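You operate a simulated robot arm through the tools that you are given. There is no shell and no other tool.

You run a simulated robot arm. Do the job below in one go: nothing can be reset, and whatever is moved stays where it is left.

## Task
Swap the transit cap for the vent cap on the vent neck.
Fine: lay the transit cap on the end shelf and screw the vent cap tight.

The check looks at the end state, three seconds after you hand in, the way a careful person would. Anything else that was tipped, shoved, dropped, spilled or broken makes it a failure. A push-on lid holds only when it is set on centred and level and pressed home; a screw cap is set on level and turned clockwise until tight.

## Robot
A 7-joint arm with a two-finger parallel gripper, fixed in place. Base frame: the origin is on the floor under the middle of its stand, x ahead of it, y to its left, z up. Lengths are in m, angles in rad, forces in N, time in s.
It reaches about 1.372 m from its shoulder. Its first joint turns from -2.601 to 2.601 rad. Payload 3.43 kg.
The TCP is the grasp point between the finger pads, 0.03 m short of the fingertips. In the tool frame z runs along the fingers and y along their closing line. Largest opening 0.094 m; finger width 0.028, thickness 0.01; the body of the gripper, 0.05 by 0.096 m, starts 0.055 m behind the TCP.
Orientation is told as [roll, pitch, yaw] about the base's x, y, z axes, in that order, counted from this pose: with the fingers straight down and closing along the base's y, the tool's x points along the base's -x, its y along +y and its z along -z.

## Interface
- The arm moves only by the tool send_rows. Its argument "increments" is a list of rows, each a list of 6 numbers: the shift along the base's x, y, z in m, then the turn, a rotation vector about the base's x, y, z in rad. In form: [[x, y, z, rx, ry, rz], ...]. A call has 1 to 20 rows; each row is the pose to reach, as a shift and turn from the pose commanded when the call began. "jaw" is the gripper command, from -1 (fully open) to 1 (shut), values between in proportion, set as the call begins (left out, the last holds). A row lasts 0.2 s, in which the tool goes at most 0.05 m and 0.15 rad; a call with a longer step from one row to the next is refused whole, and so is a gripper value outside its range. Where a pose cannot be reached the arm comes as near as it can. A force on the tool above 40 N (or 10 N above the force at the start of the call, whichever is more), or a blocked arm, ends the call early, and 0.2 s more pass. The fingers move at their own pace (about 0.045 m/s each) and stop on an object; they squeeze with about 35 N. The grip force told is the motor's: it shows also when the fingers shut on nothing. Time passes only in rows, and 0.2 s behind the last, so rows that repeat a pose let the fingers close. The reply holds the time, the measured pose of the TCP, the force on the tool along the base axes, the opening and the grip force, in the units named above and with some noise, with the torque about the TCP (base axes, N m) and any sound that the robot's microphone picked up.
- Cameras (640 x 400 px; columns grow to the right, rows downward): "scene" is fixed at [0.047, -0.5007, 1.3471]; the picture's right is [-0.86, -0.52, 0.00], its down [-0.37, 0.61, -0.70] and it looks along [0.36, -0.60, -0.71] (base axes); focal length 231 px, centre (320, 200). "wrist" rides on the gripper at [0.076, 0.014, -0.102] in the tool frame; the picture's right is [-0.18, 0.98, 0.00], its down [-0.75, -0.14, -0.64] and it looks along [-0.63, -0.12, 0.77] (tool axes); focal length 243 px, centre (320, 200). There is no depth. A picture from a camera that has moved, and an enlarged one, comes with that camera's place and axes in the base frame and with its lens.
- grab_frame(camera): a new picture of that camera. No time passes.
- enlarge(camera, box): a new picture of the part [left, top, right, bottom] of that camera's present view, enlarged. No time passes.
- sign_off(): hands the job in; it is judged then, once.

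Places have to be worked out from the pictures, the camera data and where the tool is seen. Open the gripper and draw the arm clear of the work before you hand the job in, unless the task says otherwise.

The tools are called as a command line: name --pt "numbers of a row" for each row, then --argument value for the rest, lists and objects as JSON in quotes. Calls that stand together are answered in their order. send_rows: Moves the arm, as the interface text tells. Its arguments: {"type":"object","properties":{"increments":{"type":"array","items":{"type":"array","items":{"type":"number"}}},"jaw":{"type":"number"}},"required":["increments"]} The other tools are called the same way: grab_frame (camera) takes a picture; enlarge (camera, box) takes an enlarged picture of a part of a camera's view; sign_off () hands the job in.

At the start:

```text
time_s: 0.0
eef_pos: [0.5715, -0.8063, 1.1274]
orientation: [-0.001, 0.001, -0.001]
contact_force: [0.2, 0.1, -1.6]
moment: [0.01, 0.05, 0.0]
grip_width: 0.0938
finger_force: 0.0
```

scene: 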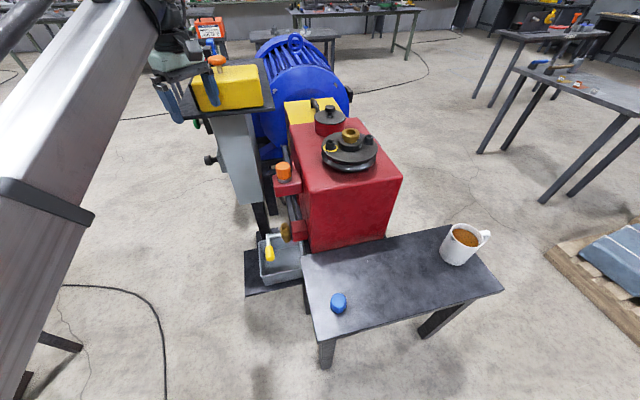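
wrist: 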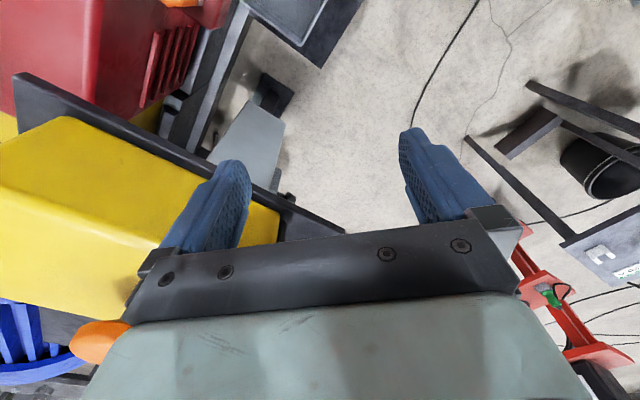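

I'll look at the scene more closely first: the red gearbox with caps, the shelf, and the blue cap on it.

enlarge --camera "scene" --box '[220, 80, 420, 205]'

enlarge --camera "scene" --box '[290, 200, 510, 340]'

enlarge --camera "scene" --box '[140, 0, 300, 100]'

enlarge --camera "scene" --box '[230, 150, 330, 300]'

```text
3.20 times, centred on (320, 142) of scene
camera zoom: at [0.047, -0.5007, 1.3471], right [-0.86, -0.52, 0.0], down [-0.37, 0.61, -0.7], along [0.36, -0.6, -0.71], focal length 738 px, centre (320, 384)
```

zoom: 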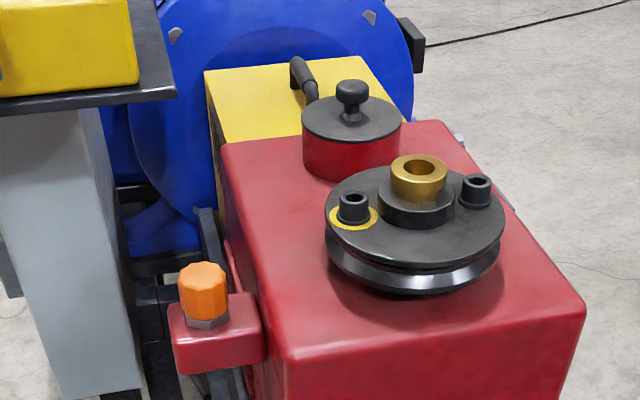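

```text
2.86 times, centred on (400, 270) of scene
camera zoom: at [0.047, -0.5007, 1.3471], right [-0.86, -0.52, 0.0], down [-0.37, 0.61, -0.7], along [0.36, -0.6, -0.71], focal length 659 px, centre (91, 0)
```

zoom: 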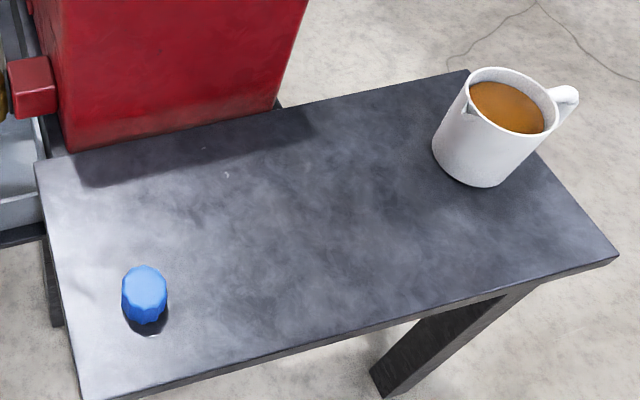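

```text
4.00 times, centred on (220, 50) of scene
camera zoom: at [0.047, -0.5007, 1.3471], right [-0.86, -0.52, 0.0], down [-0.37, 0.61, -0.7], along [0.36, -0.6, -0.71], focal length 922 px, centre (720, 800)
```

zoom: 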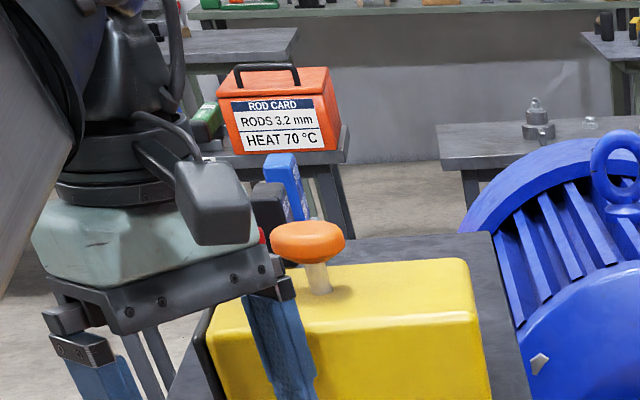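

```text
2.67 times, centred on (280, 225) of scene
camera zoom: at [0.047, -0.5007, 1.3471], right [-0.86, -0.52, 0.0], down [-0.37, 0.61, -0.7], along [0.36, -0.6, -0.71], focal length 615 px, centre (427, 133)
```

zoom: 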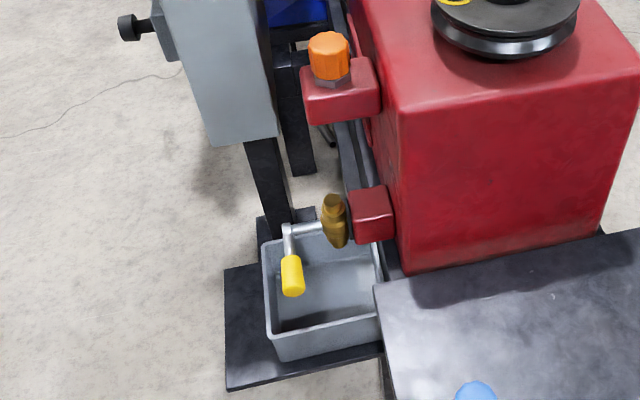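

The orange cap on the red side bracket looks like the transit cap and the blue cap on the dark end table the vent cap; the gripper sits right beside the yellow box, so I first rise straight up to be clear and look again.

send_rows --pt "0 0 0.04 0 0 0" --pt "0 0 0.08 0 0 0" --pt "0 0 0.12 0 0 0" --pt "0 0 0.16 0 0 0" --pt "0 0 0.18 0 0 0" --pt "0 0 0.18 0 0 0" --jaw -1

grab_frame --camera "wrist"

grab_frame --camera "scene"

```text
time_s: 1.4
eef_pos: [0.5763, -0.8141, 1.2912]
orientation: [-0.029, -0.017, -0.001]
contact_force: [-1.0, 0.1, 0.4]
moment: [0.04, 0.01, 0.02]
grip_width: 0.0941
finger_force: 0.1
out of reach, approached as far as the arm can: row 4, 5, 6
```

```text
taken
camera wrist: at [0.4971, -0.7977, 1.3914], right [0.18, 0.98, -0.02], down [0.74, -0.12, 0.66], along [0.64, -0.14, -0.75], focal length 243 px, centre (320, 200)
```

wrist: 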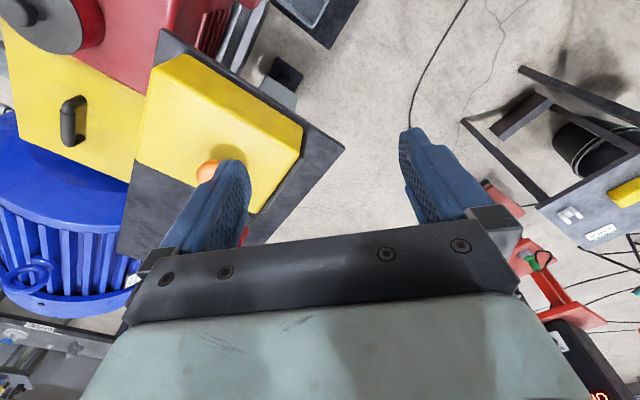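

```text
taken
```

scene: 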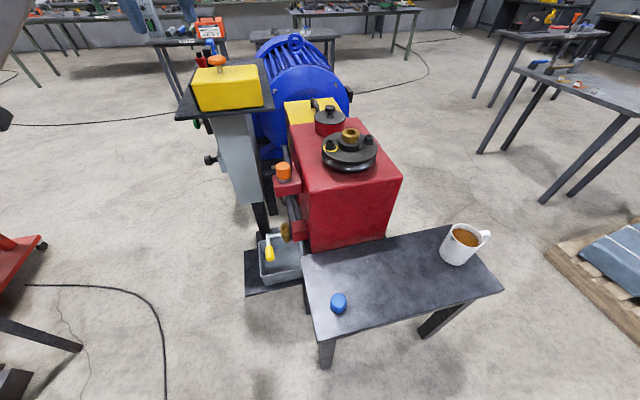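

The arm hit its reach limit at that height but is clear of the yellow box. I move inward (toward -x, +y) and yaw -90° so the wrist camera looks toward -y over the gearbox.

send_rows --pt "-0.027 0.013 -0.01 0 0 -0.131" --pt "-0.053 0.027 -0.02 0 0 -0.262" --pt "-0.08 0.04 -0.03 0 0 -0.393" --pt "-0.107 0.053 -0.04 0 0 -0.524" --pt "-0.133 0.067 -0.05 0 0 -0.654" --pt "-0.16 0.08 -0.06 0 0 -0.785" --pt "-0.187 0.093 -0.07 0 0 -0.916" --pt "-0.213 0.107 -0.08 0 0 -1.047" --pt "-0.24 0.12 -0.09 0 0 -1.178" --pt "-0.267 0.133 -0.1 0 0 -1.309" --pt "-0.293 0.147 -0.11 0 0 -1.44" --pt "-0.32 0.16 -0.12 0 0 -1.571" --pt "-0.32 0.16 -0.12 0 0 -1.571"

grab_frame --camera "wrist"

grab_frame --camera "scene"

```text
time_s: 2.3
eef_pos: [0.4908, -0.7781, 1.2388]
orientation: [-0.016, -0.022, -0.431]
contact_force: [-0.8, -0.7, -0.3]
moment: [0.05, -0.02, 0.04]
grip_width: 0.0941
finger_force: 0.0
out of reach, approached as far as the arm can: row 1, 2, 3, 4
stopped in row 4: the force on the tool passed its limit at 53 N (the readings are from after the stop); the commanded pose is now the measured one
```

```text
taken
camera wrist: at [0.4266, -0.7315, 1.3388], right [0.58, 0.82, -0.01], down [0.62, -0.43, 0.66], along [0.53, -0.39, -0.75], focal length 243 px, centre (320, 200)
```

wrist: 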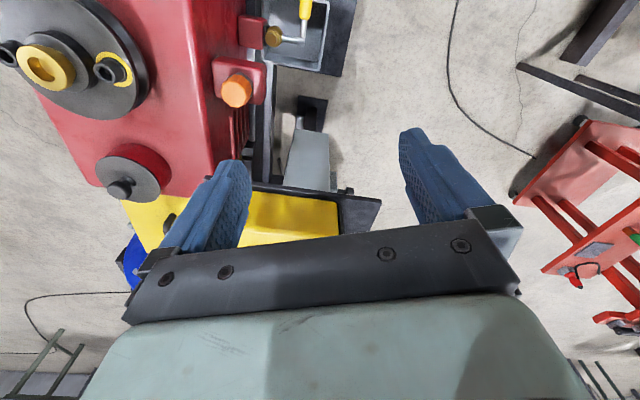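

```text
taken
```

scene: 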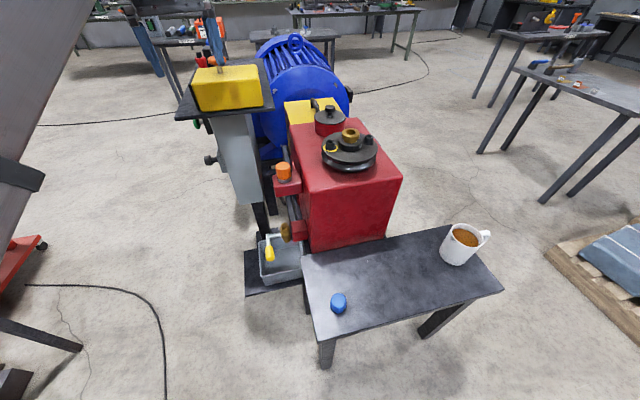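

The force limit tripped in row 4; I check whether the finger touched the orange knob on the yellow box or whether it was only the arm's reach limit.

enlarge --camera "scene" --box '[110, 0, 290, 120]'

enlarge --camera "wrist" --box '[90, 100, 410, 300]'

```text
3.33 times, centred on (200, 60) of scene
camera zoom: at [0.047, -0.5007, 1.3471], right [-0.86, -0.52, 0.0], down [-0.37, 0.61, -0.7], along [0.36, -0.6, -0.71], focal length 769 px, centre (720, 667)
```

zoom: 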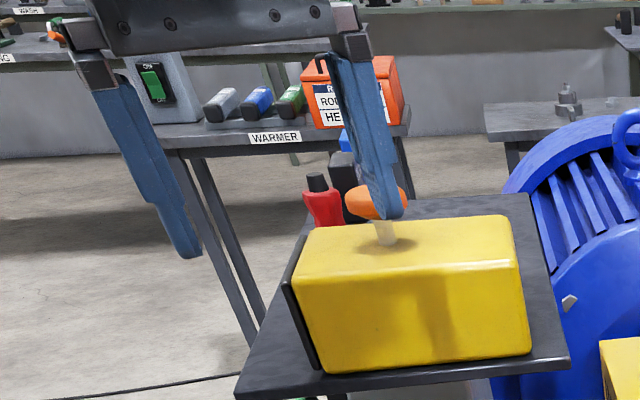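

```text
2.00 times, centred on (250, 200) of wrist
camera zoom: at [0.4266, -0.7315, 1.3388], right [0.58, 0.82, -0.01], down [0.62, -0.43, 0.66], along [0.53, -0.39, -0.75], focal length 485 px, centre (460, 200)
```

zoom: 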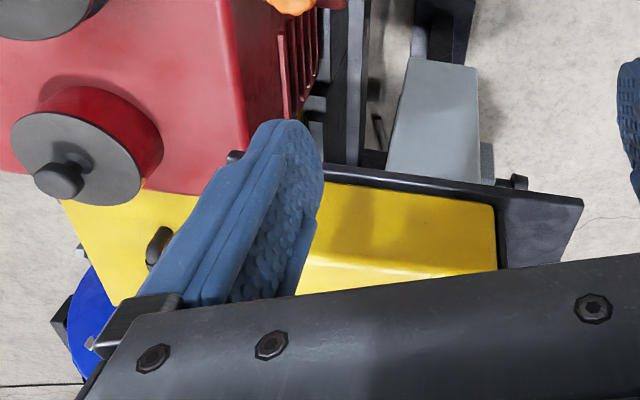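

The knob is untouched (the finger only hides it); the stop came from the arm at its reach limit. I continue inward more gently to about [0.25, -0.65, 1.12], yaw -1.57.

send_rows --pt "-0.012 0.006 -0.006 0.002 0.002 -0.06" --pt "-0.03 0.016 -0.015 0.004 0.004 -0.16" --pt "-0.053 0.028 -0.026 0.008 0.008 -0.27" --pt "-0.077 0.041 -0.038 0.012 0.012 -0.39" --pt "-0.1 0.053 -0.05 0.016 0.016 -0.51" --pt "-0.125 0.066 -0.062 0.016 0.016 -0.63" --pt "-0.15 0.08 -0.074 0.016 0.016 -0.75" --pt "-0.175 0.093 -0.087 0.016 0.016 -0.87" --pt "-0.2 0.106 -0.1 0.016 0.016 -0.99" --pt "-0.222 0.118 -0.11 0.016 0.016 -1.09" --pt "-0.235 0.125 -0.118 0.016 0.016 -1.14" --pt "-0.24 0.128 -0.12 0.016 0.016 -1.14"

grab_frame --camera "wrist"

grab_frame --camera "scene"

```text
time_s: 2.8
eef_pos: [0.478, -0.773, 1.2318]
orientation: [-0.019, -0.027, -0.491]
contact_force: [-0.6, -1.2, -2.2]
moment: [0.04, -0.08, 0.09]
grip_width: 0.094
finger_force: 0.1
stopped in row 2: the force on the tool passed its limit at 53 N (the readings are from after the stop); the commanded pose is now the measured one
```

```text
taken
camera wrist: at [0.4168, -0.7216, 1.332], right [0.63, 0.78, -0.01], down [0.59, -0.46, 0.66], along [0.51, -0.42, -0.75], focal length 243 px, centre (320, 200)
```

wrist: 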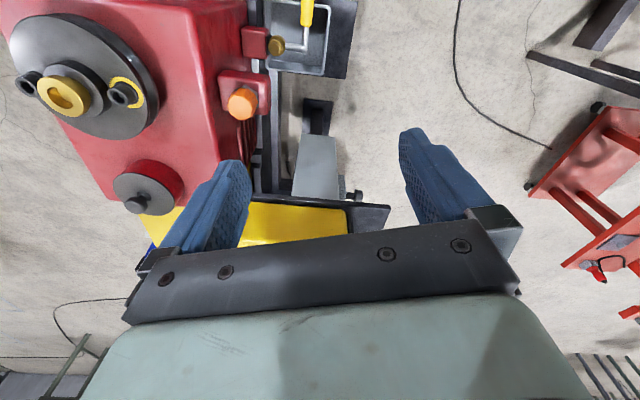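

```text
taken
```

scene: 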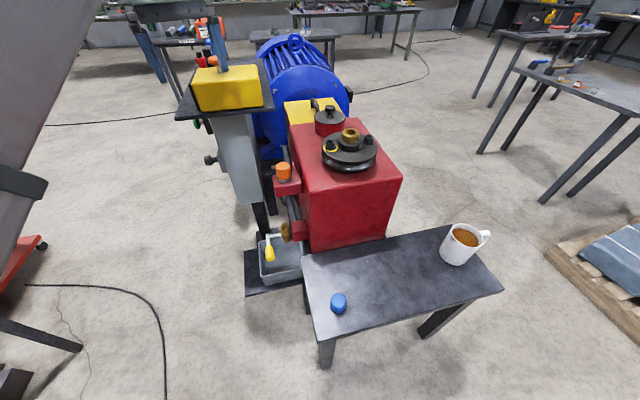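

No contact is visible; the arm is nearly stretched out, so I move slowly inward and down without turning first.

send_rows --pt "-0.004 0.006 -0.01 0 0 0" --pt "-0.01 0.016 -0.025 0 0 0" --pt "-0.018 0.028 -0.045 0 0 0" --pt "-0.026 0.04 -0.065 0 0 0" --pt "-0.034 0.052 -0.085 0 0 0" --pt "-0.042 0.064 -0.1 0 0 0" --pt "-0.05 0.07 -0.11 0 0 0"

```text
time_s: 4.4
eef_pos: [0.4289, -0.7027, 1.1217]
orientation: [-0.017, -0.026, -0.489]
contact_force: [-0.9, 0.5, 0.0]
moment: [0.05, 0.03, -0.01]
grip_width: 0.0942
finger_force: 0.2
```

That went cleanly. Now I turn the yaw and move inward gently.

send_rows --pt "-0.008 0.002 0 0 0 -0.05" --pt "-0.02 0.006 0 0 0 -0.13" --pt "-0.034 0.01 0 0 0 -0.22" --pt "-0.05 0.015 0 0 0 -0.31" --pt "-0.066 0.02 0 0 0 -0.41" --pt "-0.082 0.025 0 0 0 -0.51" --pt "-0.098 0.03 0 0 0 -0.61" --pt "-0.114 0.035 0 0 0 -0.71" --pt "-0.13 0.04 0 0 0 -0.81" --pt "-0.146 0.045 0 0 0 -0.91" --pt "-0.16 0.05 0 0 0 -1.0" --pt "-0.172 0.05 0 0 0 -1.06" --pt "-0.178 0.05 0 0 0 -1.081"

grab_frame --camera "wrist"

grab_frame --camera "scene"

```text
time_s: 7.2
eef_pos: [0.2493, -0.653, 1.1219]
orientation: [-0.02, -0.029, -1.573]
contact_force: [-0.4, 0.0, 0.0]
moment: [0.02, 0.02, 0.0]
grip_width: 0.0941
finger_force: 0.1
```

```text
taken
camera wrist: at [0.2673, -0.575, 1.2213], right [0.98, -0.19, -0.01], down [-0.13, -0.74, 0.66], along [-0.13, -0.65, -0.75], focal length 243 px, centre (320, 200)
```

wrist: 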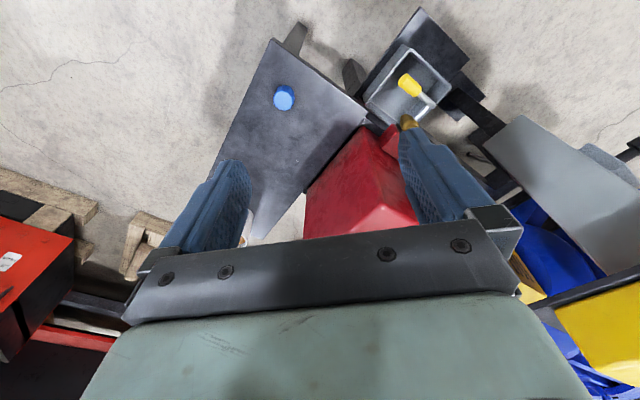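

```text
taken
```

scene: 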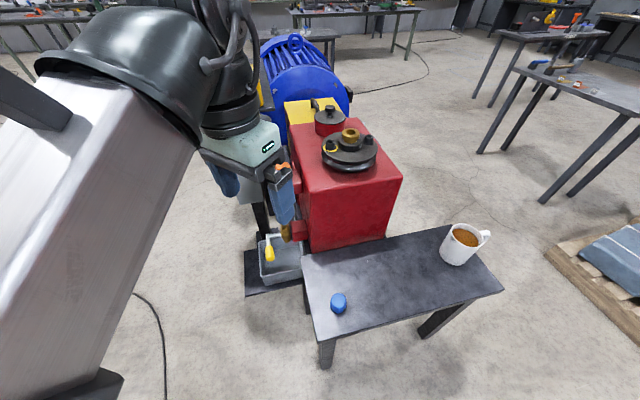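

Triangulating the two views: blue cap ≈ [0.137, -0.757, 0.625] on the end shelf (top ≈ 0.60), orange cap ≈ [0.448, -0.937, 0.89] with the yellow-box plate edge close by. I zoom on both for detail.

enlarge --camera "wrist" --box '[220, 40, 380, 140]'

enlarge --camera "scene" --box '[308, 280, 372, 320]'

enlarge --camera "wrist" --box '[350, 40, 640, 220]'

```text
4.00 times, centred on (300, 90) of wrist
camera zoom: at [0.2673, -0.575, 1.2213], right [0.98, -0.19, -0.01], down [-0.13, -0.74, 0.66], along [-0.13, -0.65, -0.75], focal length 970 px, centre (400, 640)
```

zoom: 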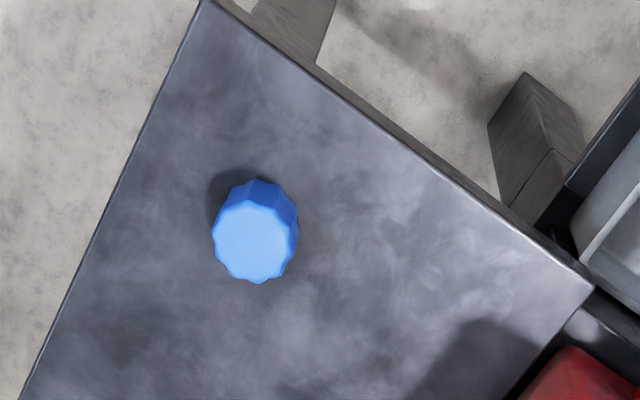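

```text
10.00 times, centred on (340, 300) of scene
camera zoom: at [0.047, -0.5007, 1.3471], right [-0.86, -0.52, 0.0], down [-0.37, 0.61, -0.7], along [0.36, -0.6, -0.71], focal length 2306 px, centre (120, -800)
```

zoom: 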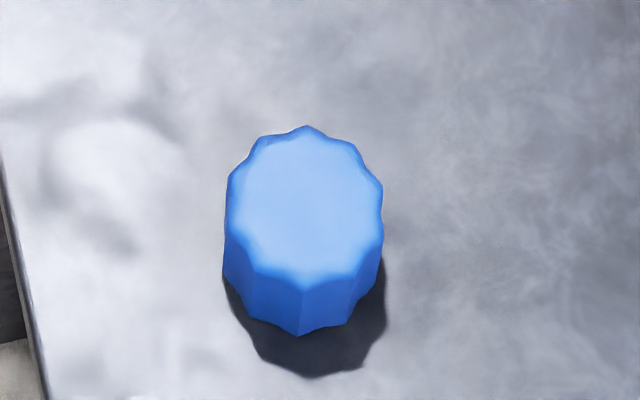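

```text
2.21 times, centred on (495, 130) of wrist
camera zoom: at [0.2673, -0.575, 1.2213], right [0.98, -0.19, -0.01], down [-0.13, -0.74, 0.66], along [-0.13, -0.65, -0.75], focal length 535 px, centre (-66, 354)
```

zoom: 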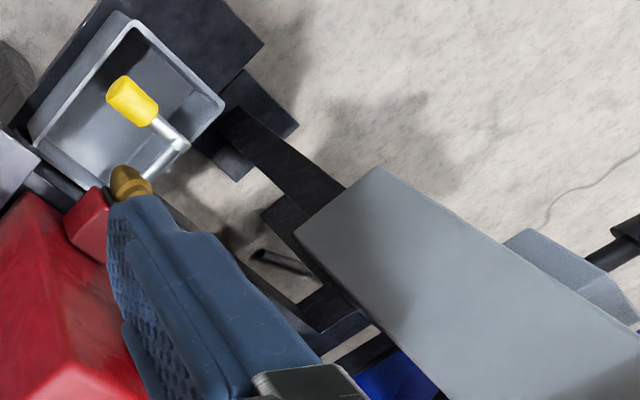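

Blue cap is about 48 mm across and stands open-end-down on the shelf. Next I level the tool and go to a viewing pose robot-side of the orange cap, around [0.363, -0.852, 1.06] with yaw -0.785, well above the gearbox.

send_rows --pt "0 0 0 0.015 -0.01 0" --pt "0 0 0 0.029 -0.02 0" --pt "0 0 0 0.029 -0.02 0"

send_rows --pt "0.005 -0.008 -0.002 0 0 0.04" --pt "0.015 -0.026 -0.008 0 0 0.11" --pt "0.027 -0.048 -0.015 0 0 0.19" --pt "0.04 -0.07 -0.022 0 0 0.28" --pt "0.053 -0.093 -0.03 0 0 0.37" --pt "0.066 -0.116 -0.037 0 0 0.46" --pt "0.08 -0.139 -0.044 0 0 0.55" --pt "0.093 -0.162 -0.051 0 0 0.64" --pt "0.105 -0.183 -0.058 0 0 0.72" --pt "0.112 -0.196 -0.062 0 0 0.77" --pt "0.114 -0.2 -0.062 0 0 0.788" --pt "0.114 -0.2 -0.062 0 0 0.788"

grab_frame --camera "wrist"

grab_frame --camera "scene"

```text
time_s: 8.0
eef_pos: [0.2506, -0.653, 1.1209]
orientation: [0.001, -0.001, -1.573]
contact_force: [-0.4, -0.3, 0.8]
moment: [-0.02, 0.0, -0.01]
grip_width: 0.094
finger_force: 0.1
```

```text
time_s: 10.6
eef_pos: [0.3646, -0.8513, 1.0609]
orientation: [0.0, 0.003, -0.785]
contact_force: [-0.4, 0.1, -0.5]
moment: [0.0, -0.05, 0.01]
grip_width: 0.094
finger_force: 0.0
```

```text
taken
camera wrist: at [0.3207, -0.7884, 1.1623], right [0.82, 0.57, 0.0], down [0.43, -0.63, 0.64], along [0.36, -0.53, -0.77], focal length 243 px, centre (320, 200)
```

wrist: 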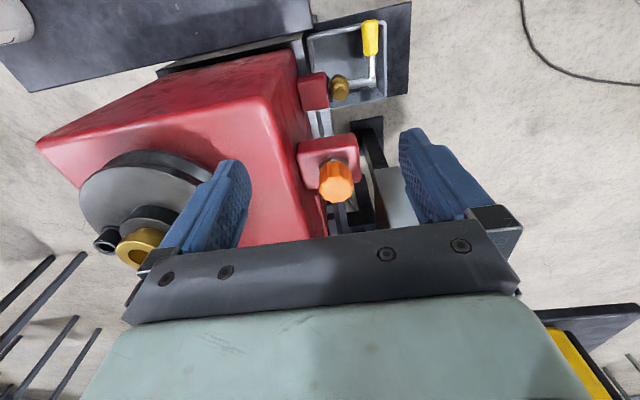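

```text
taken
```

scene: 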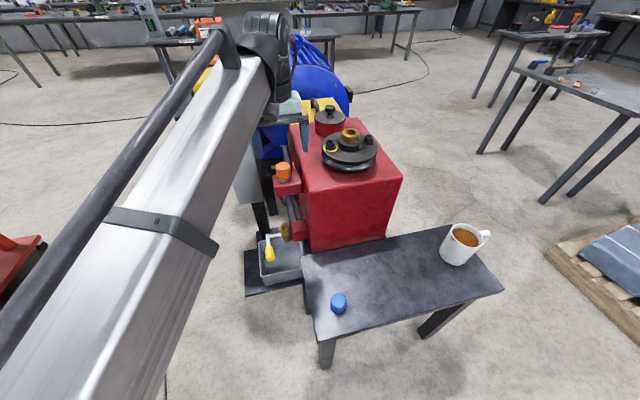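

enlarge --camera "wrist" --box '[256, 110, 416, 210]'

enlarge --camera "scene" --box '[250, 145, 330, 195]'

```text
4.00 times, centred on (336, 160) of wrist
camera zoom: at [0.3207, -0.7884, 1.1623], right [0.82, 0.57, 0.0], down [0.43, -0.63, 0.64], along [0.36, -0.53, -0.77], focal length 970 px, centre (256, 360)
```

zoom: 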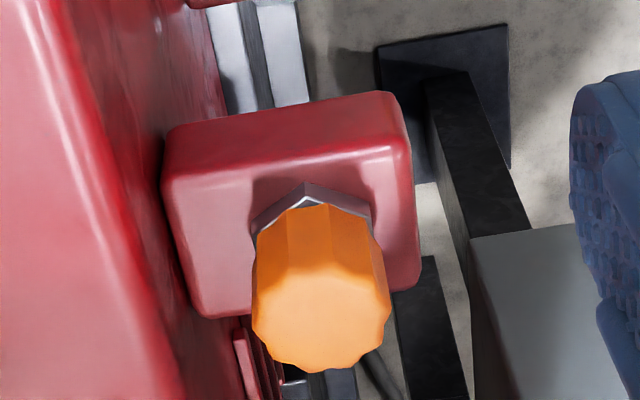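

```text
8.00 times, centred on (290, 170) of scene
camera zoom: at [0.047, -0.5007, 1.3471], right [-0.86, -0.52, 0.0], down [-0.37, 0.61, -0.7], along [0.36, -0.6, -0.71], focal length 1845 px, centre (560, 440)
```

zoom: 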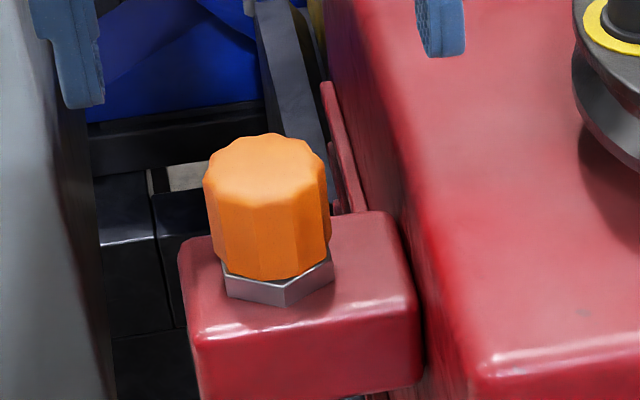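

The orange cap's top is near [0.456, -0.949, 0.893], ~48 mm across and ~36 mm tall, sitting on a hex collar. The plate edge passes close above it, so I inspect the wrist's shape for clearance.

enlarge --camera "scene" --box '[190, 0, 350, 170]'

enlarge --camera "wrist" --box '[440, 240, 640, 400]'

```text
2.35 times, centred on (270, 85) of scene
camera zoom: at [0.047, -0.5007, 1.3471], right [-0.86, -0.52, 0.0], down [-0.37, 0.61, -0.7], along [0.36, -0.6, -0.71], focal length 542 px, centre (438, 471)
```

zoom: 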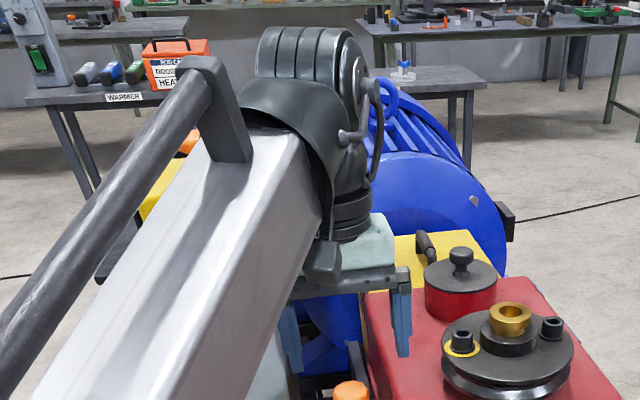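

```text
2.50 times, centred on (540, 320) of wrist
camera zoom: at [0.3207, -0.7884, 1.1623], right [0.82, 0.57, 0.0], down [0.43, -0.63, 0.64], along [0.36, -0.53, -0.77], focal length 606 px, centre (-230, -100)
```

zoom: 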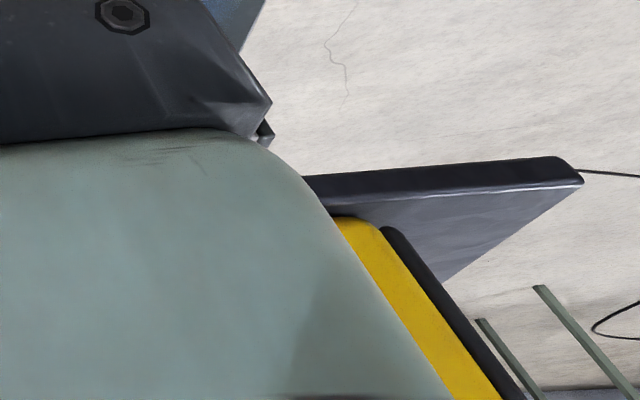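

Before going under the plate edge I want to know how bulky the wrist is on its far side, so I back off toward the robot to view it from the side with the scene camera.

send_rows --pt "0 0.01 0 0 0 0" --pt "-0.001 0.035 -0.002 0 0 0" --pt "-0.003 0.07 -0.006 0 0 0" --pt "-0.005 0.11 -0.012 0 0 0" --pt "-0.006 0.15 -0.02 0 0 0" --pt "-0.008 0.19 -0.028 0 0 0" --pt "-0.009 0.23 -0.036 0 0 0" --pt "-0.01 0.27 -0.044 0 0 0" --pt "-0.012 0.305 -0.052 0 0 0" --pt "-0.013 0.33 -0.058 0 0 0" --pt "-0.014 0.345 -0.06 0 0 0" --pt "-0.014 0.35 -0.06 0 0 0"

grab_frame --camera "scene"

grab_frame --camera "wrist"

```text
time_s: 13.2
eef_pos: [0.3507, -0.502, 1.0006]
orientation: [0.001, 0.003, -0.786]
contact_force: [0.1, 0.5, -0.2]
moment: [0.0, 0.01, -0.04]
grip_width: 0.0941
finger_force: 0.0
```

```text
taken
```

scene: 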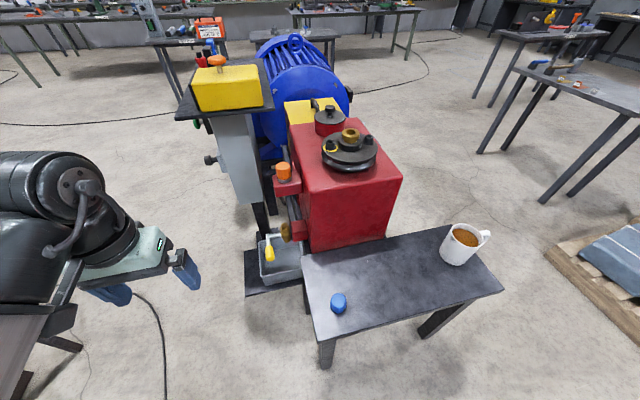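

```text
taken
camera wrist: at [0.3069, -0.4396, 1.1024], right [0.82, 0.57, 0.0], down [0.43, -0.63, 0.64], along [0.36, -0.53, -0.77], focal length 243 px, centre (320, 200)
```

wrist: 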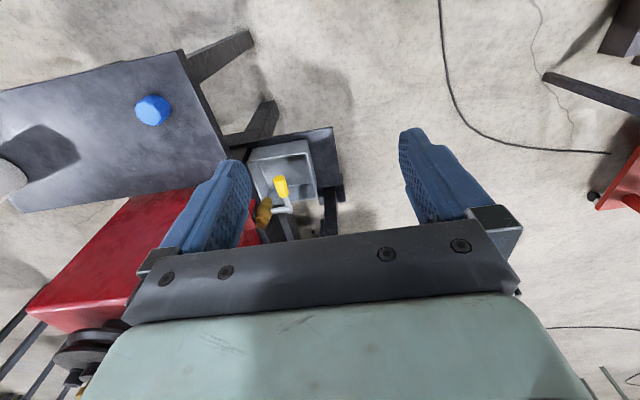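

enlarge --camera "scene" --box '[0, 130, 240, 330]'

enlarge --camera "scene" --box '[165, 40, 305, 190]'

```text
2.00 times, centred on (120, 230) of scene
camera zoom: at [0.047, -0.5007, 1.3471], right [-0.86, -0.52, 0.0], down [-0.37, 0.61, -0.7], along [0.36, -0.6, -0.71], focal length 461 px, centre (720, 140)
```

zoom: 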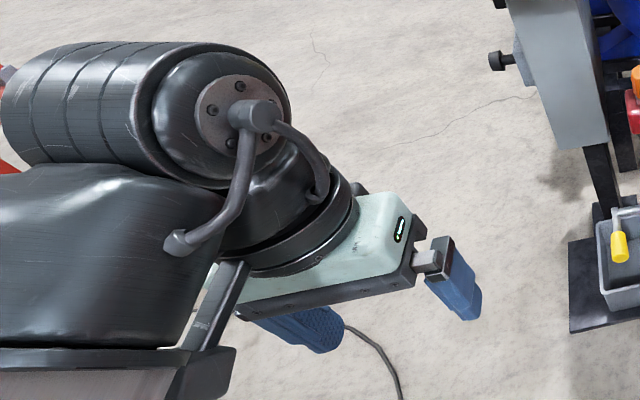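

```text
2.67 times, centred on (235, 115) of scene
camera zoom: at [0.047, -0.5007, 1.3471], right [-0.86, -0.52, 0.0], down [-0.37, 0.61, -0.7], along [0.36, -0.6, -0.71], focal length 615 px, centre (547, 427)
```

zoom: 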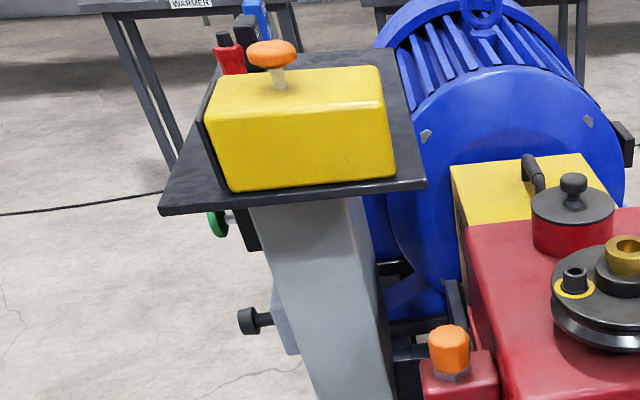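

The wrist joint is a ~0.04 m radius cylinder about 0.2 m above the TCP, so at cap height it clears the plate and the box as long as the gripper body stays below the plate. I return to just robot-side of the cap at z 1.06 with the jaws part-closed (~0.07) and look down.

send_rows --pt "0.002 -0.01 0.005 0 0 0" --pt "0.006 -0.035 0.02 0 0 0" --pt "0.012 -0.07 0.04 0 0 0" --pt "0.019 -0.11 0.055 0 0 0" --pt "0.026 -0.15 0.06 0 0 0" --pt "0.033 -0.19 0.06 0 0 0" --pt "0.04 -0.23 0.06 0 0 0" --pt "0.047 -0.27 0.06 0 0 0" --pt "0.053 -0.31 0.06 0 0 0" --pt "0.059 -0.345 0.06 0 0 0" --pt "0.064 -0.378 0.06 0 0 0" --pt "0.068 -0.4 0.06 0 0 0" --pt "0.07 -0.411 0.06 0 0 0" --pt "0.07 -0.411 0.06 0 0 0" --jaw -0.5

grab_frame --camera "wrist"

enlarge --camera "scene" --box '[200, 40, 340, 200]'

```text
time_s: 16.2
eef_pos: [0.4202, -0.9118, 1.0603]
orientation: [-0.001, 0.001, -0.784]
contact_force: [0.4, 1.0, -0.1]
moment: [0.05, 0.0, 0.02]
grip_width: 0.0705
finger_force: 0.1
```

```text
taken
camera wrist: at [0.3753, -0.8498, 1.1627], right [0.82, 0.57, 0.0], down [0.43, -0.63, 0.64], along [0.36, -0.53, -0.77], focal length 243 px, centre (320, 200)
```

wrist: 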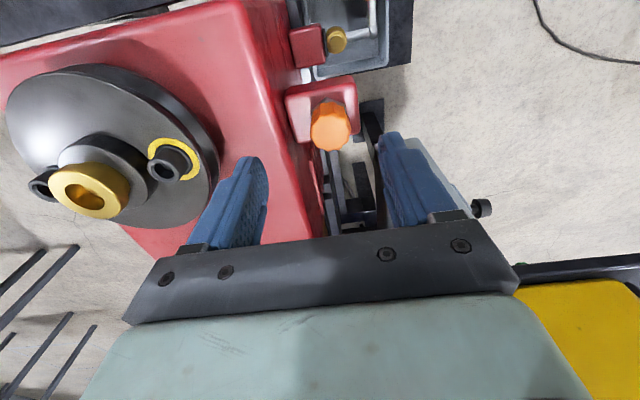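

```text
2.50 times, centred on (270, 120) of scene
camera zoom: at [0.047, -0.5007, 1.3471], right [-0.86, -0.52, 0.0], down [-0.37, 0.61, -0.7], along [0.36, -0.6, -0.71], focal length 576 px, centre (445, 400)
```

zoom: 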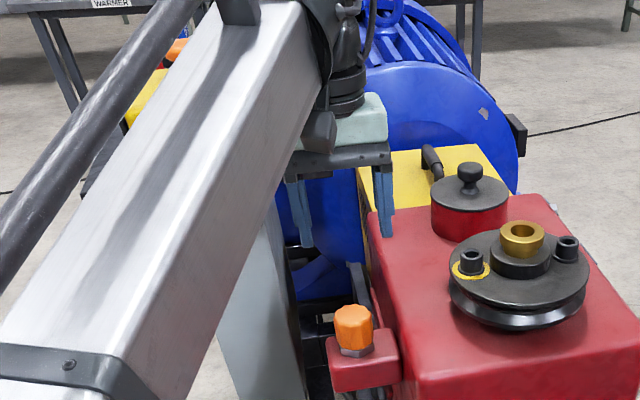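

enlarge --camera "wrist" --box '[270, 80, 398, 160]'

enlarge --camera "scene" --box '[258, 150, 322, 190]'

```text
5.00 times, centred on (334, 120) of wrist
camera zoom: at [0.3753, -0.8498, 1.1627], right [0.82, 0.57, 0.0], down [0.43, -0.63, 0.64], along [0.36, -0.53, -0.77], focal length 1213 px, centre (250, 600)
```

zoom: 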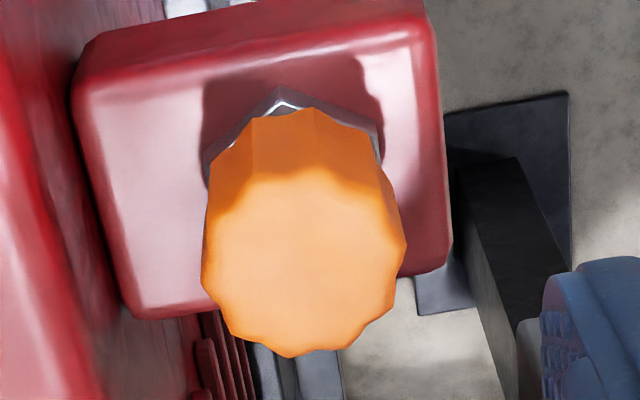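

```text
10.00 times, centred on (290, 170) of scene
camera zoom: at [0.047, -0.5007, 1.3471], right [-0.86, -0.52, 0.0], down [-0.37, 0.61, -0.7], along [0.36, -0.6, -0.71], focal length 2306 px, centre (620, 500)
```

zoom: 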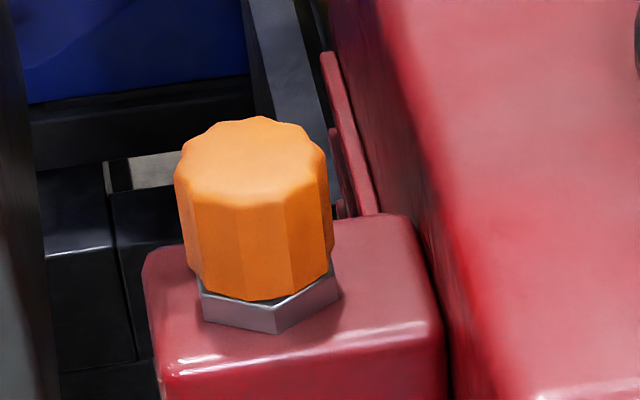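

Two wrist views put the cap top at about [0.4535, -0.942, 0.898]. I move over it at z 1.00 and check centring between the fingers.

send_rows --pt "0.008 -0.007 0 0 0 0" --pt "0.02 -0.018 -0.005 0 0 0" --pt "0.03 -0.027 -0.02 0 0 0" --pt "0.0333 -0.0302 -0.04 0 0 0" --pt "0.0333 -0.0302 -0.055 0 0 0" --pt "0.0333 -0.0302 -0.06 0 0 0" --pt "0.0333 -0.0302 -0.06 0 0 0"

grab_frame --camera "wrist"

enlarge --camera "wrist" --box '[240, 60, 400, 160]'

enlarge --camera "scene" --box '[200, 40, 340, 200]'

```text
time_s: 17.8
eef_pos: [0.4542, -0.9427, 1.0001]
orientation: [0.0, 0.001, -0.784]
contact_force: [0.3, 0.5, -0.1]
moment: [0.03, 0.0, 0.01]
grip_width: 0.0707
finger_force: 0.0
```

```text
taken
camera wrist: at [0.4111, -0.8799, 1.1022], right [0.82, 0.57, 0.0], down [0.43, -0.63, 0.64], along [0.36, -0.53, -0.77], focal length 243 px, centre (320, 200)
```

wrist: 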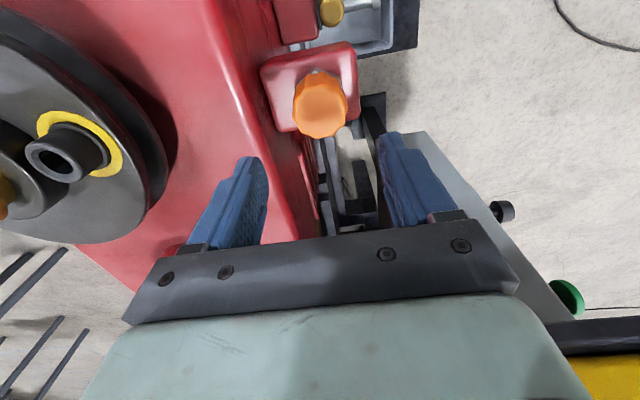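

```text
4.00 times, centred on (320, 110) of wrist
camera zoom: at [0.4111, -0.8799, 1.1022], right [0.82, 0.57, 0.0], down [0.43, -0.63, 0.64], along [0.36, -0.53, -0.77], focal length 970 px, centre (320, 560)
```

zoom: 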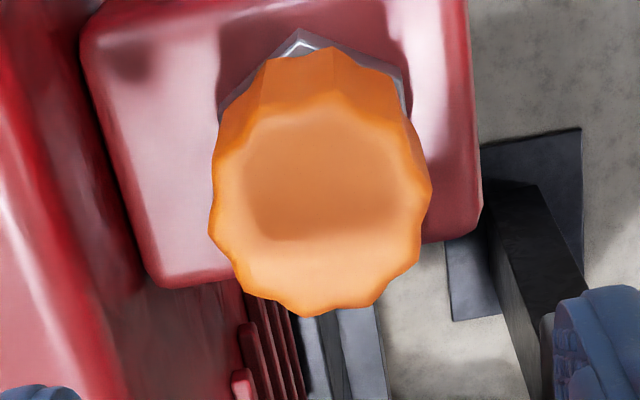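

```text
2.50 times, centred on (270, 120) of scene
camera zoom: at [0.047, -0.5007, 1.3471], right [-0.86, -0.52, 0.0], down [-0.37, 0.61, -0.7], along [0.36, -0.6, -0.71], focal length 576 px, centre (445, 400)
```

zoom: 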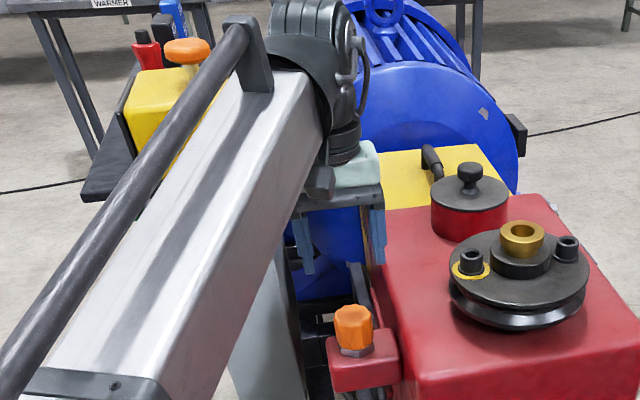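

The cap is centred within about 1–2 mm. I descend to z ≈ 0.905 (fingertips ~23 mm down the cap sides).

send_rows --pt "-0.0008 0.001 -0.008 0 0 0" --pt "-0.0008 0.001 -0.02 0 0 0" --pt "-0.0008 0.001 -0.035 0 0 0" --pt "-0.0008 0.001 -0.05 0 0 0" --pt "-0.0008 0.001 -0.065 0 0 0" --pt "-0.0008 0.001 -0.078 0 0 0" --pt "-0.0008 0.001 -0.088 0 0 0" --pt "-0.0008 0.001 -0.095 0 0 0" --pt "-0.0008 0.001 -0.095 0 0 0"

grab_frame --camera "wrist"

enlarge --camera "scene" --box '[200, 40, 340, 200]'

```text
time_s: 19.8
eef_pos: [0.4518, -0.9426, 0.9052]
orientation: [-0.001, 0.003, -0.782]
contact_force: [-0.4, -0.3, -0.6]
moment: [-0.02, 0.0, 0.03]
grip_width: 0.0704
finger_force: 0.0
```

```text
taken
camera wrist: at [0.4089, -0.8798, 1.0068], right [0.82, 0.57, 0.0], down [0.43, -0.63, 0.64], along [0.36, -0.53, -0.77], focal length 243 px, centre (320, 200)
```

wrist: 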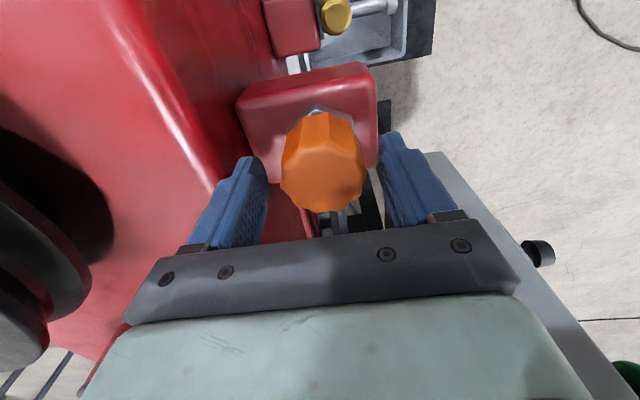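

```text
2.50 times, centred on (270, 120) of scene
camera zoom: at [0.047, -0.5007, 1.3471], right [-0.86, -0.52, 0.0], down [-0.37, 0.61, -0.7], along [0.36, -0.6, -0.71], focal length 576 px, centre (445, 400)
```

zoom: 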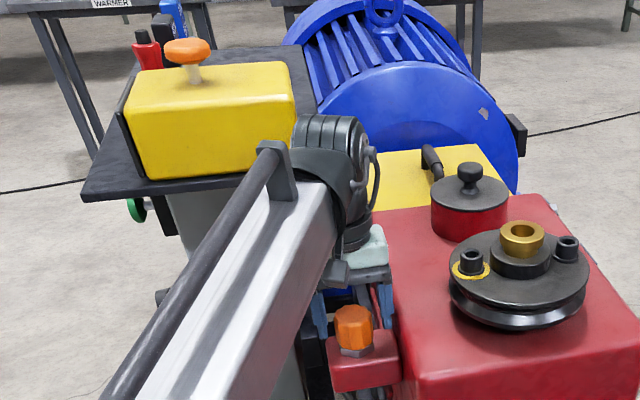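

The cap sits centred between the open fingers. I close the gripper on it.

send_rows --pt "0 0 0 0 0 0" --pt "0 0 0 0 0 0" --pt "0 0 0 0 0 0" --pt "0 0 0 0 0 0" --jaw 1

grab_frame --camera "wrist"

```text
time_s: 20.8
eef_pos: [0.4533, -0.9414, 0.9059]
orientation: [0.003, 0.001, -0.783]
contact_force: [9.4, 10.2, 0.4]
moment: [0.4, -0.33, 0.0]
grip_width: 0.05
finger_force: 34.9
```

```text
taken
camera wrist: at [0.4098, -0.879, 1.0069], right [0.82, 0.57, 0.0], down [0.43, -0.63, 0.64], along [0.36, -0.53, -0.77], focal length 243 px, centre (320, 200)
```

wrist: 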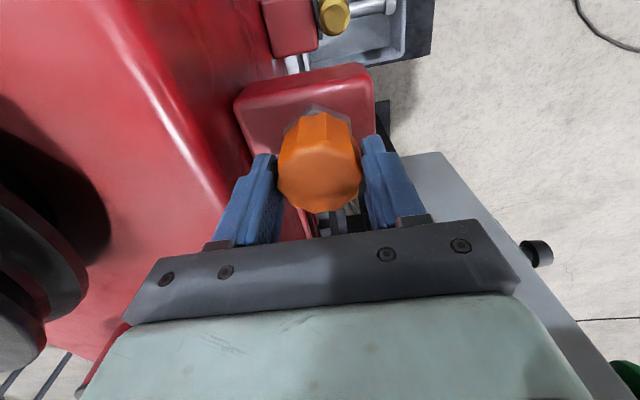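

Gripped at 0.050 m with ~14 N side force along the closing line, so the gripper is slightly off-centre. I nudge along (+x,+y) to relieve it.

send_rows --pt "0.0005 0.0005 0 0 0 0" --pt "0.001 0.001 0 0 0 0" --pt "0.001 0.001 0 0 0 0"

```text
time_s: 21.6
eef_pos: [0.4527, -0.9413, 0.9047]
orientation: [-0.001, 0.002, -0.786]
contact_force: [4.2, 5.9, -3.8]
moment: [0.26, -0.17, 0.0]
grip_width: 0.05
finger_force: 35.0
```

Force halved; one more equal nudge.

send_rows --pt "0.0005 0.0006 0 0 0 0" --pt "0.0009 0.0012 0 0 0 0" --pt "0.0009 0.0012 0 0 0 0"

```text
time_s: 22.4
eef_pos: [0.4526, -0.942, 0.9053]
orientation: [-0.002, 0.001, -0.786]
contact_force: [-5.2, -5.2, -6.9]
moment: [-0.26, 0.22, 0.07]
grip_width: 0.0501
finger_force: 35.2
```

Slight overshoot; back by half, then I start turning counter-clockwise gently.

send_rows --pt "-0.0005 -0.0005 0 0 0 0" --pt "-0.0005 -0.0005 0 0 0 0"

send_rows --pt "0 0 0 0 0 0.04" --pt "0 0 0 0 0 0.1" --pt "0 0 0 0 0 0.16" --pt "0 0 0 0 0 0.2"

```text
time_s: 23.0
eef_pos: [0.4535, -0.9409, 0.9054]
orientation: [-0.001, 0.002, -0.786]
contact_force: [-8.2, -9.5, -7.2]
moment: [-0.4, 0.36, 0.03]
grip_width: 0.0502
finger_force: 35.0
```

```text
time_s: 24.0
eef_pos: [0.4539, -0.9406, 0.9062]
orientation: [0.0, 0.001, -0.583]
contact_force: [-11.3, -8.4, 0.9]
moment: [-0.42, 0.47, 0.03]
grip_width: 0.0499
finger_force: 35.0
```

The turn met little torque; I check whether the cap turned with the fingers.

grab_frame --camera "wrist"

enlarge --camera "scene" --box '[258, 140, 322, 190]'

```text
taken
camera wrist: at [0.3988, -0.8882, 1.007], right [0.7, 0.72, 0.0], down [0.55, -0.53, 0.64], along [0.46, -0.45, -0.77], focal length 243 px, centre (320, 200)
```

wrist: 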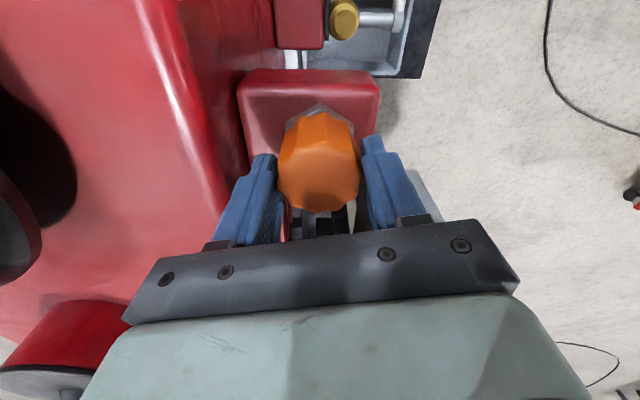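

```text
8.00 times, centred on (290, 165) of scene
camera zoom: at [0.047, -0.5007, 1.3471], right [-0.86, -0.52, 0.0], down [-0.37, 0.61, -0.7], along [0.36, -0.6, -0.71], focal length 1845 px, centre (560, 480)
```

zoom: 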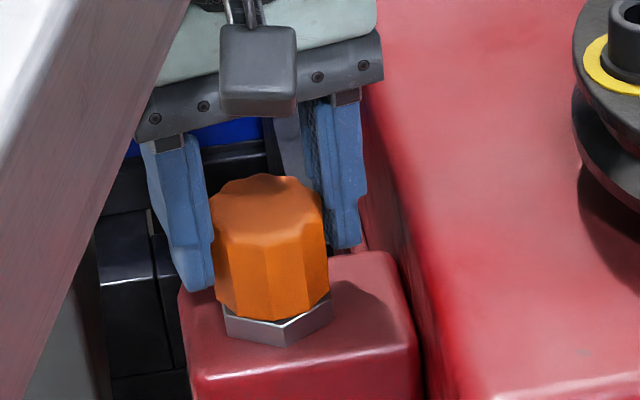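

send_rows --pt "-0.0009 -0.0007 0 0 0 0" --pt "-0.0009 -0.0007 0 0 0 0" --pt "-0.0009 -0.0007 0 0 0 0"

enlarge --camera "wrist" --box '[256, 90, 384, 220]'

```text
time_s: 24.8
eef_pos: [0.4535, -0.9412, 0.9051]
orientation: [0.002, 0.001, -0.583]
contact_force: [-6.2, -2.7, 2.9]
moment: [-0.11, 0.24, -0.01]
grip_width: 0.05
finger_force: 34.9
```

```text
3.08 times, centred on (320, 155) of wrist
camera zoom: at [0.3986, -0.8885, 1.0069], right [0.7, 0.72, 0.0], down [0.55, -0.53, 0.64], along [0.46, -0.44, -0.77], focal length 746 px, centre (320, 338)
```

zoom: 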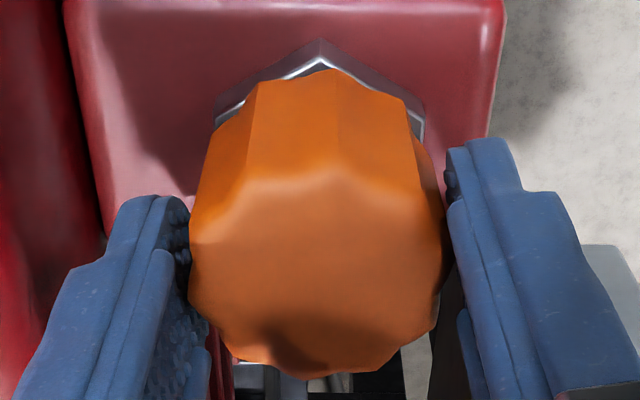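

Side force is falling. I continue turning counter-clockwise by another 0.6 rad, then compare the facet positions relative to the fingers.

send_rows --pt "-0.0003 -0.0002 0 0 0 0.05" --pt "-0.0003 -0.0002 0 0 0 0.14" --pt "-0.0003 -0.0002 0.0001 0 0 0.24" --pt "-0.0003 -0.0002 0.0002 0 0 0.34" --pt "-0.0003 -0.0002 0.0003 0 0 0.44" --pt "-0.0003 -0.0002 0.0004 0 0 0.54" --pt "-0.0003 -0.0002 0.0005 0 0 0.6"

enlarge --camera "wrist" --box '[256, 90, 384, 220]'

enlarge --camera "scene" --box '[230, 100, 330, 190]'

```text
time_s: 26.4
eef_pos: [0.4538, -0.9401, 0.9062]
orientation: [0.004, 0.0, 0.016]
contact_force: [6.5, 10.5, -11.7]
moment: [0.44, -0.31, -0.01]
grip_width: 0.0501
finger_force: 35.0
```

```text
3.08 times, centred on (320, 155) of wrist
camera zoom: at [0.378, -0.929, 1.0072], right [0.17, 0.99, 0.0], down [0.76, -0.13, 0.64], along [0.63, -0.1, -0.77], focal length 746 px, centre (320, 338)
```

zoom: 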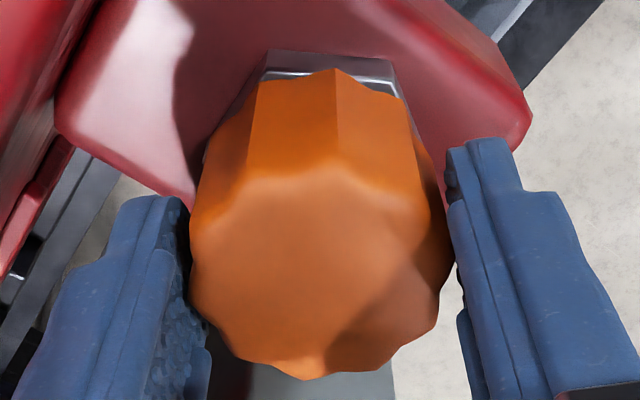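

```text
4.44 times, centred on (280, 145) of scene
camera zoom: at [0.047, -0.5007, 1.3471], right [-0.86, -0.52, 0.0], down [-0.37, 0.61, -0.7], along [0.36, -0.6, -0.71], focal length 1025 px, centre (498, 444)
```

zoom: 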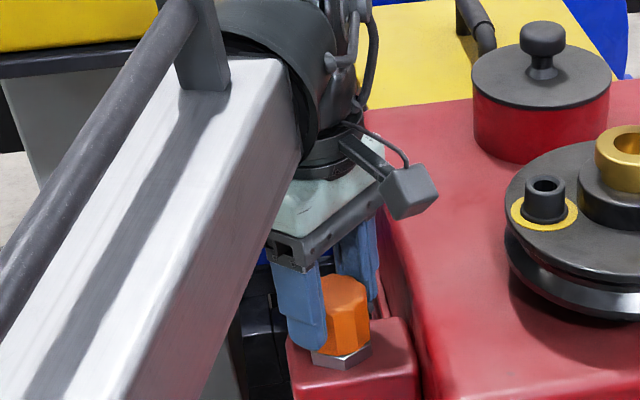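

The facets stay fixed relative to the fingers while the hex collar appears to turn, so the cap is unscrewing. I relieve the load slightly and keep turning.

send_rows --pt "0.0004 0.0007 -0.0003 0 0 0.02" --pt "0.0004 0.0008 -0.0003 0 0 0.1" --pt "0.0004 0.0008 -0.0003 0 0 0.2" --pt "0.0004 0.0008 -0.0002 0 0 0.3" --pt "0.0004 0.0008 -0.0002 0 0 0.4" --pt "0.0004 0.0008 -0.0002 0 0 0.4"

```text
time_s: 27.8
eef_pos: [0.4522, -0.9407, 0.9083]
orientation: [-0.001, 0.003, 0.418]
contact_force: [2.5, 15.1, -2.0]
moment: [0.68, -0.13, 0.01]
grip_width: 0.0442
finger_force: 35.4
```

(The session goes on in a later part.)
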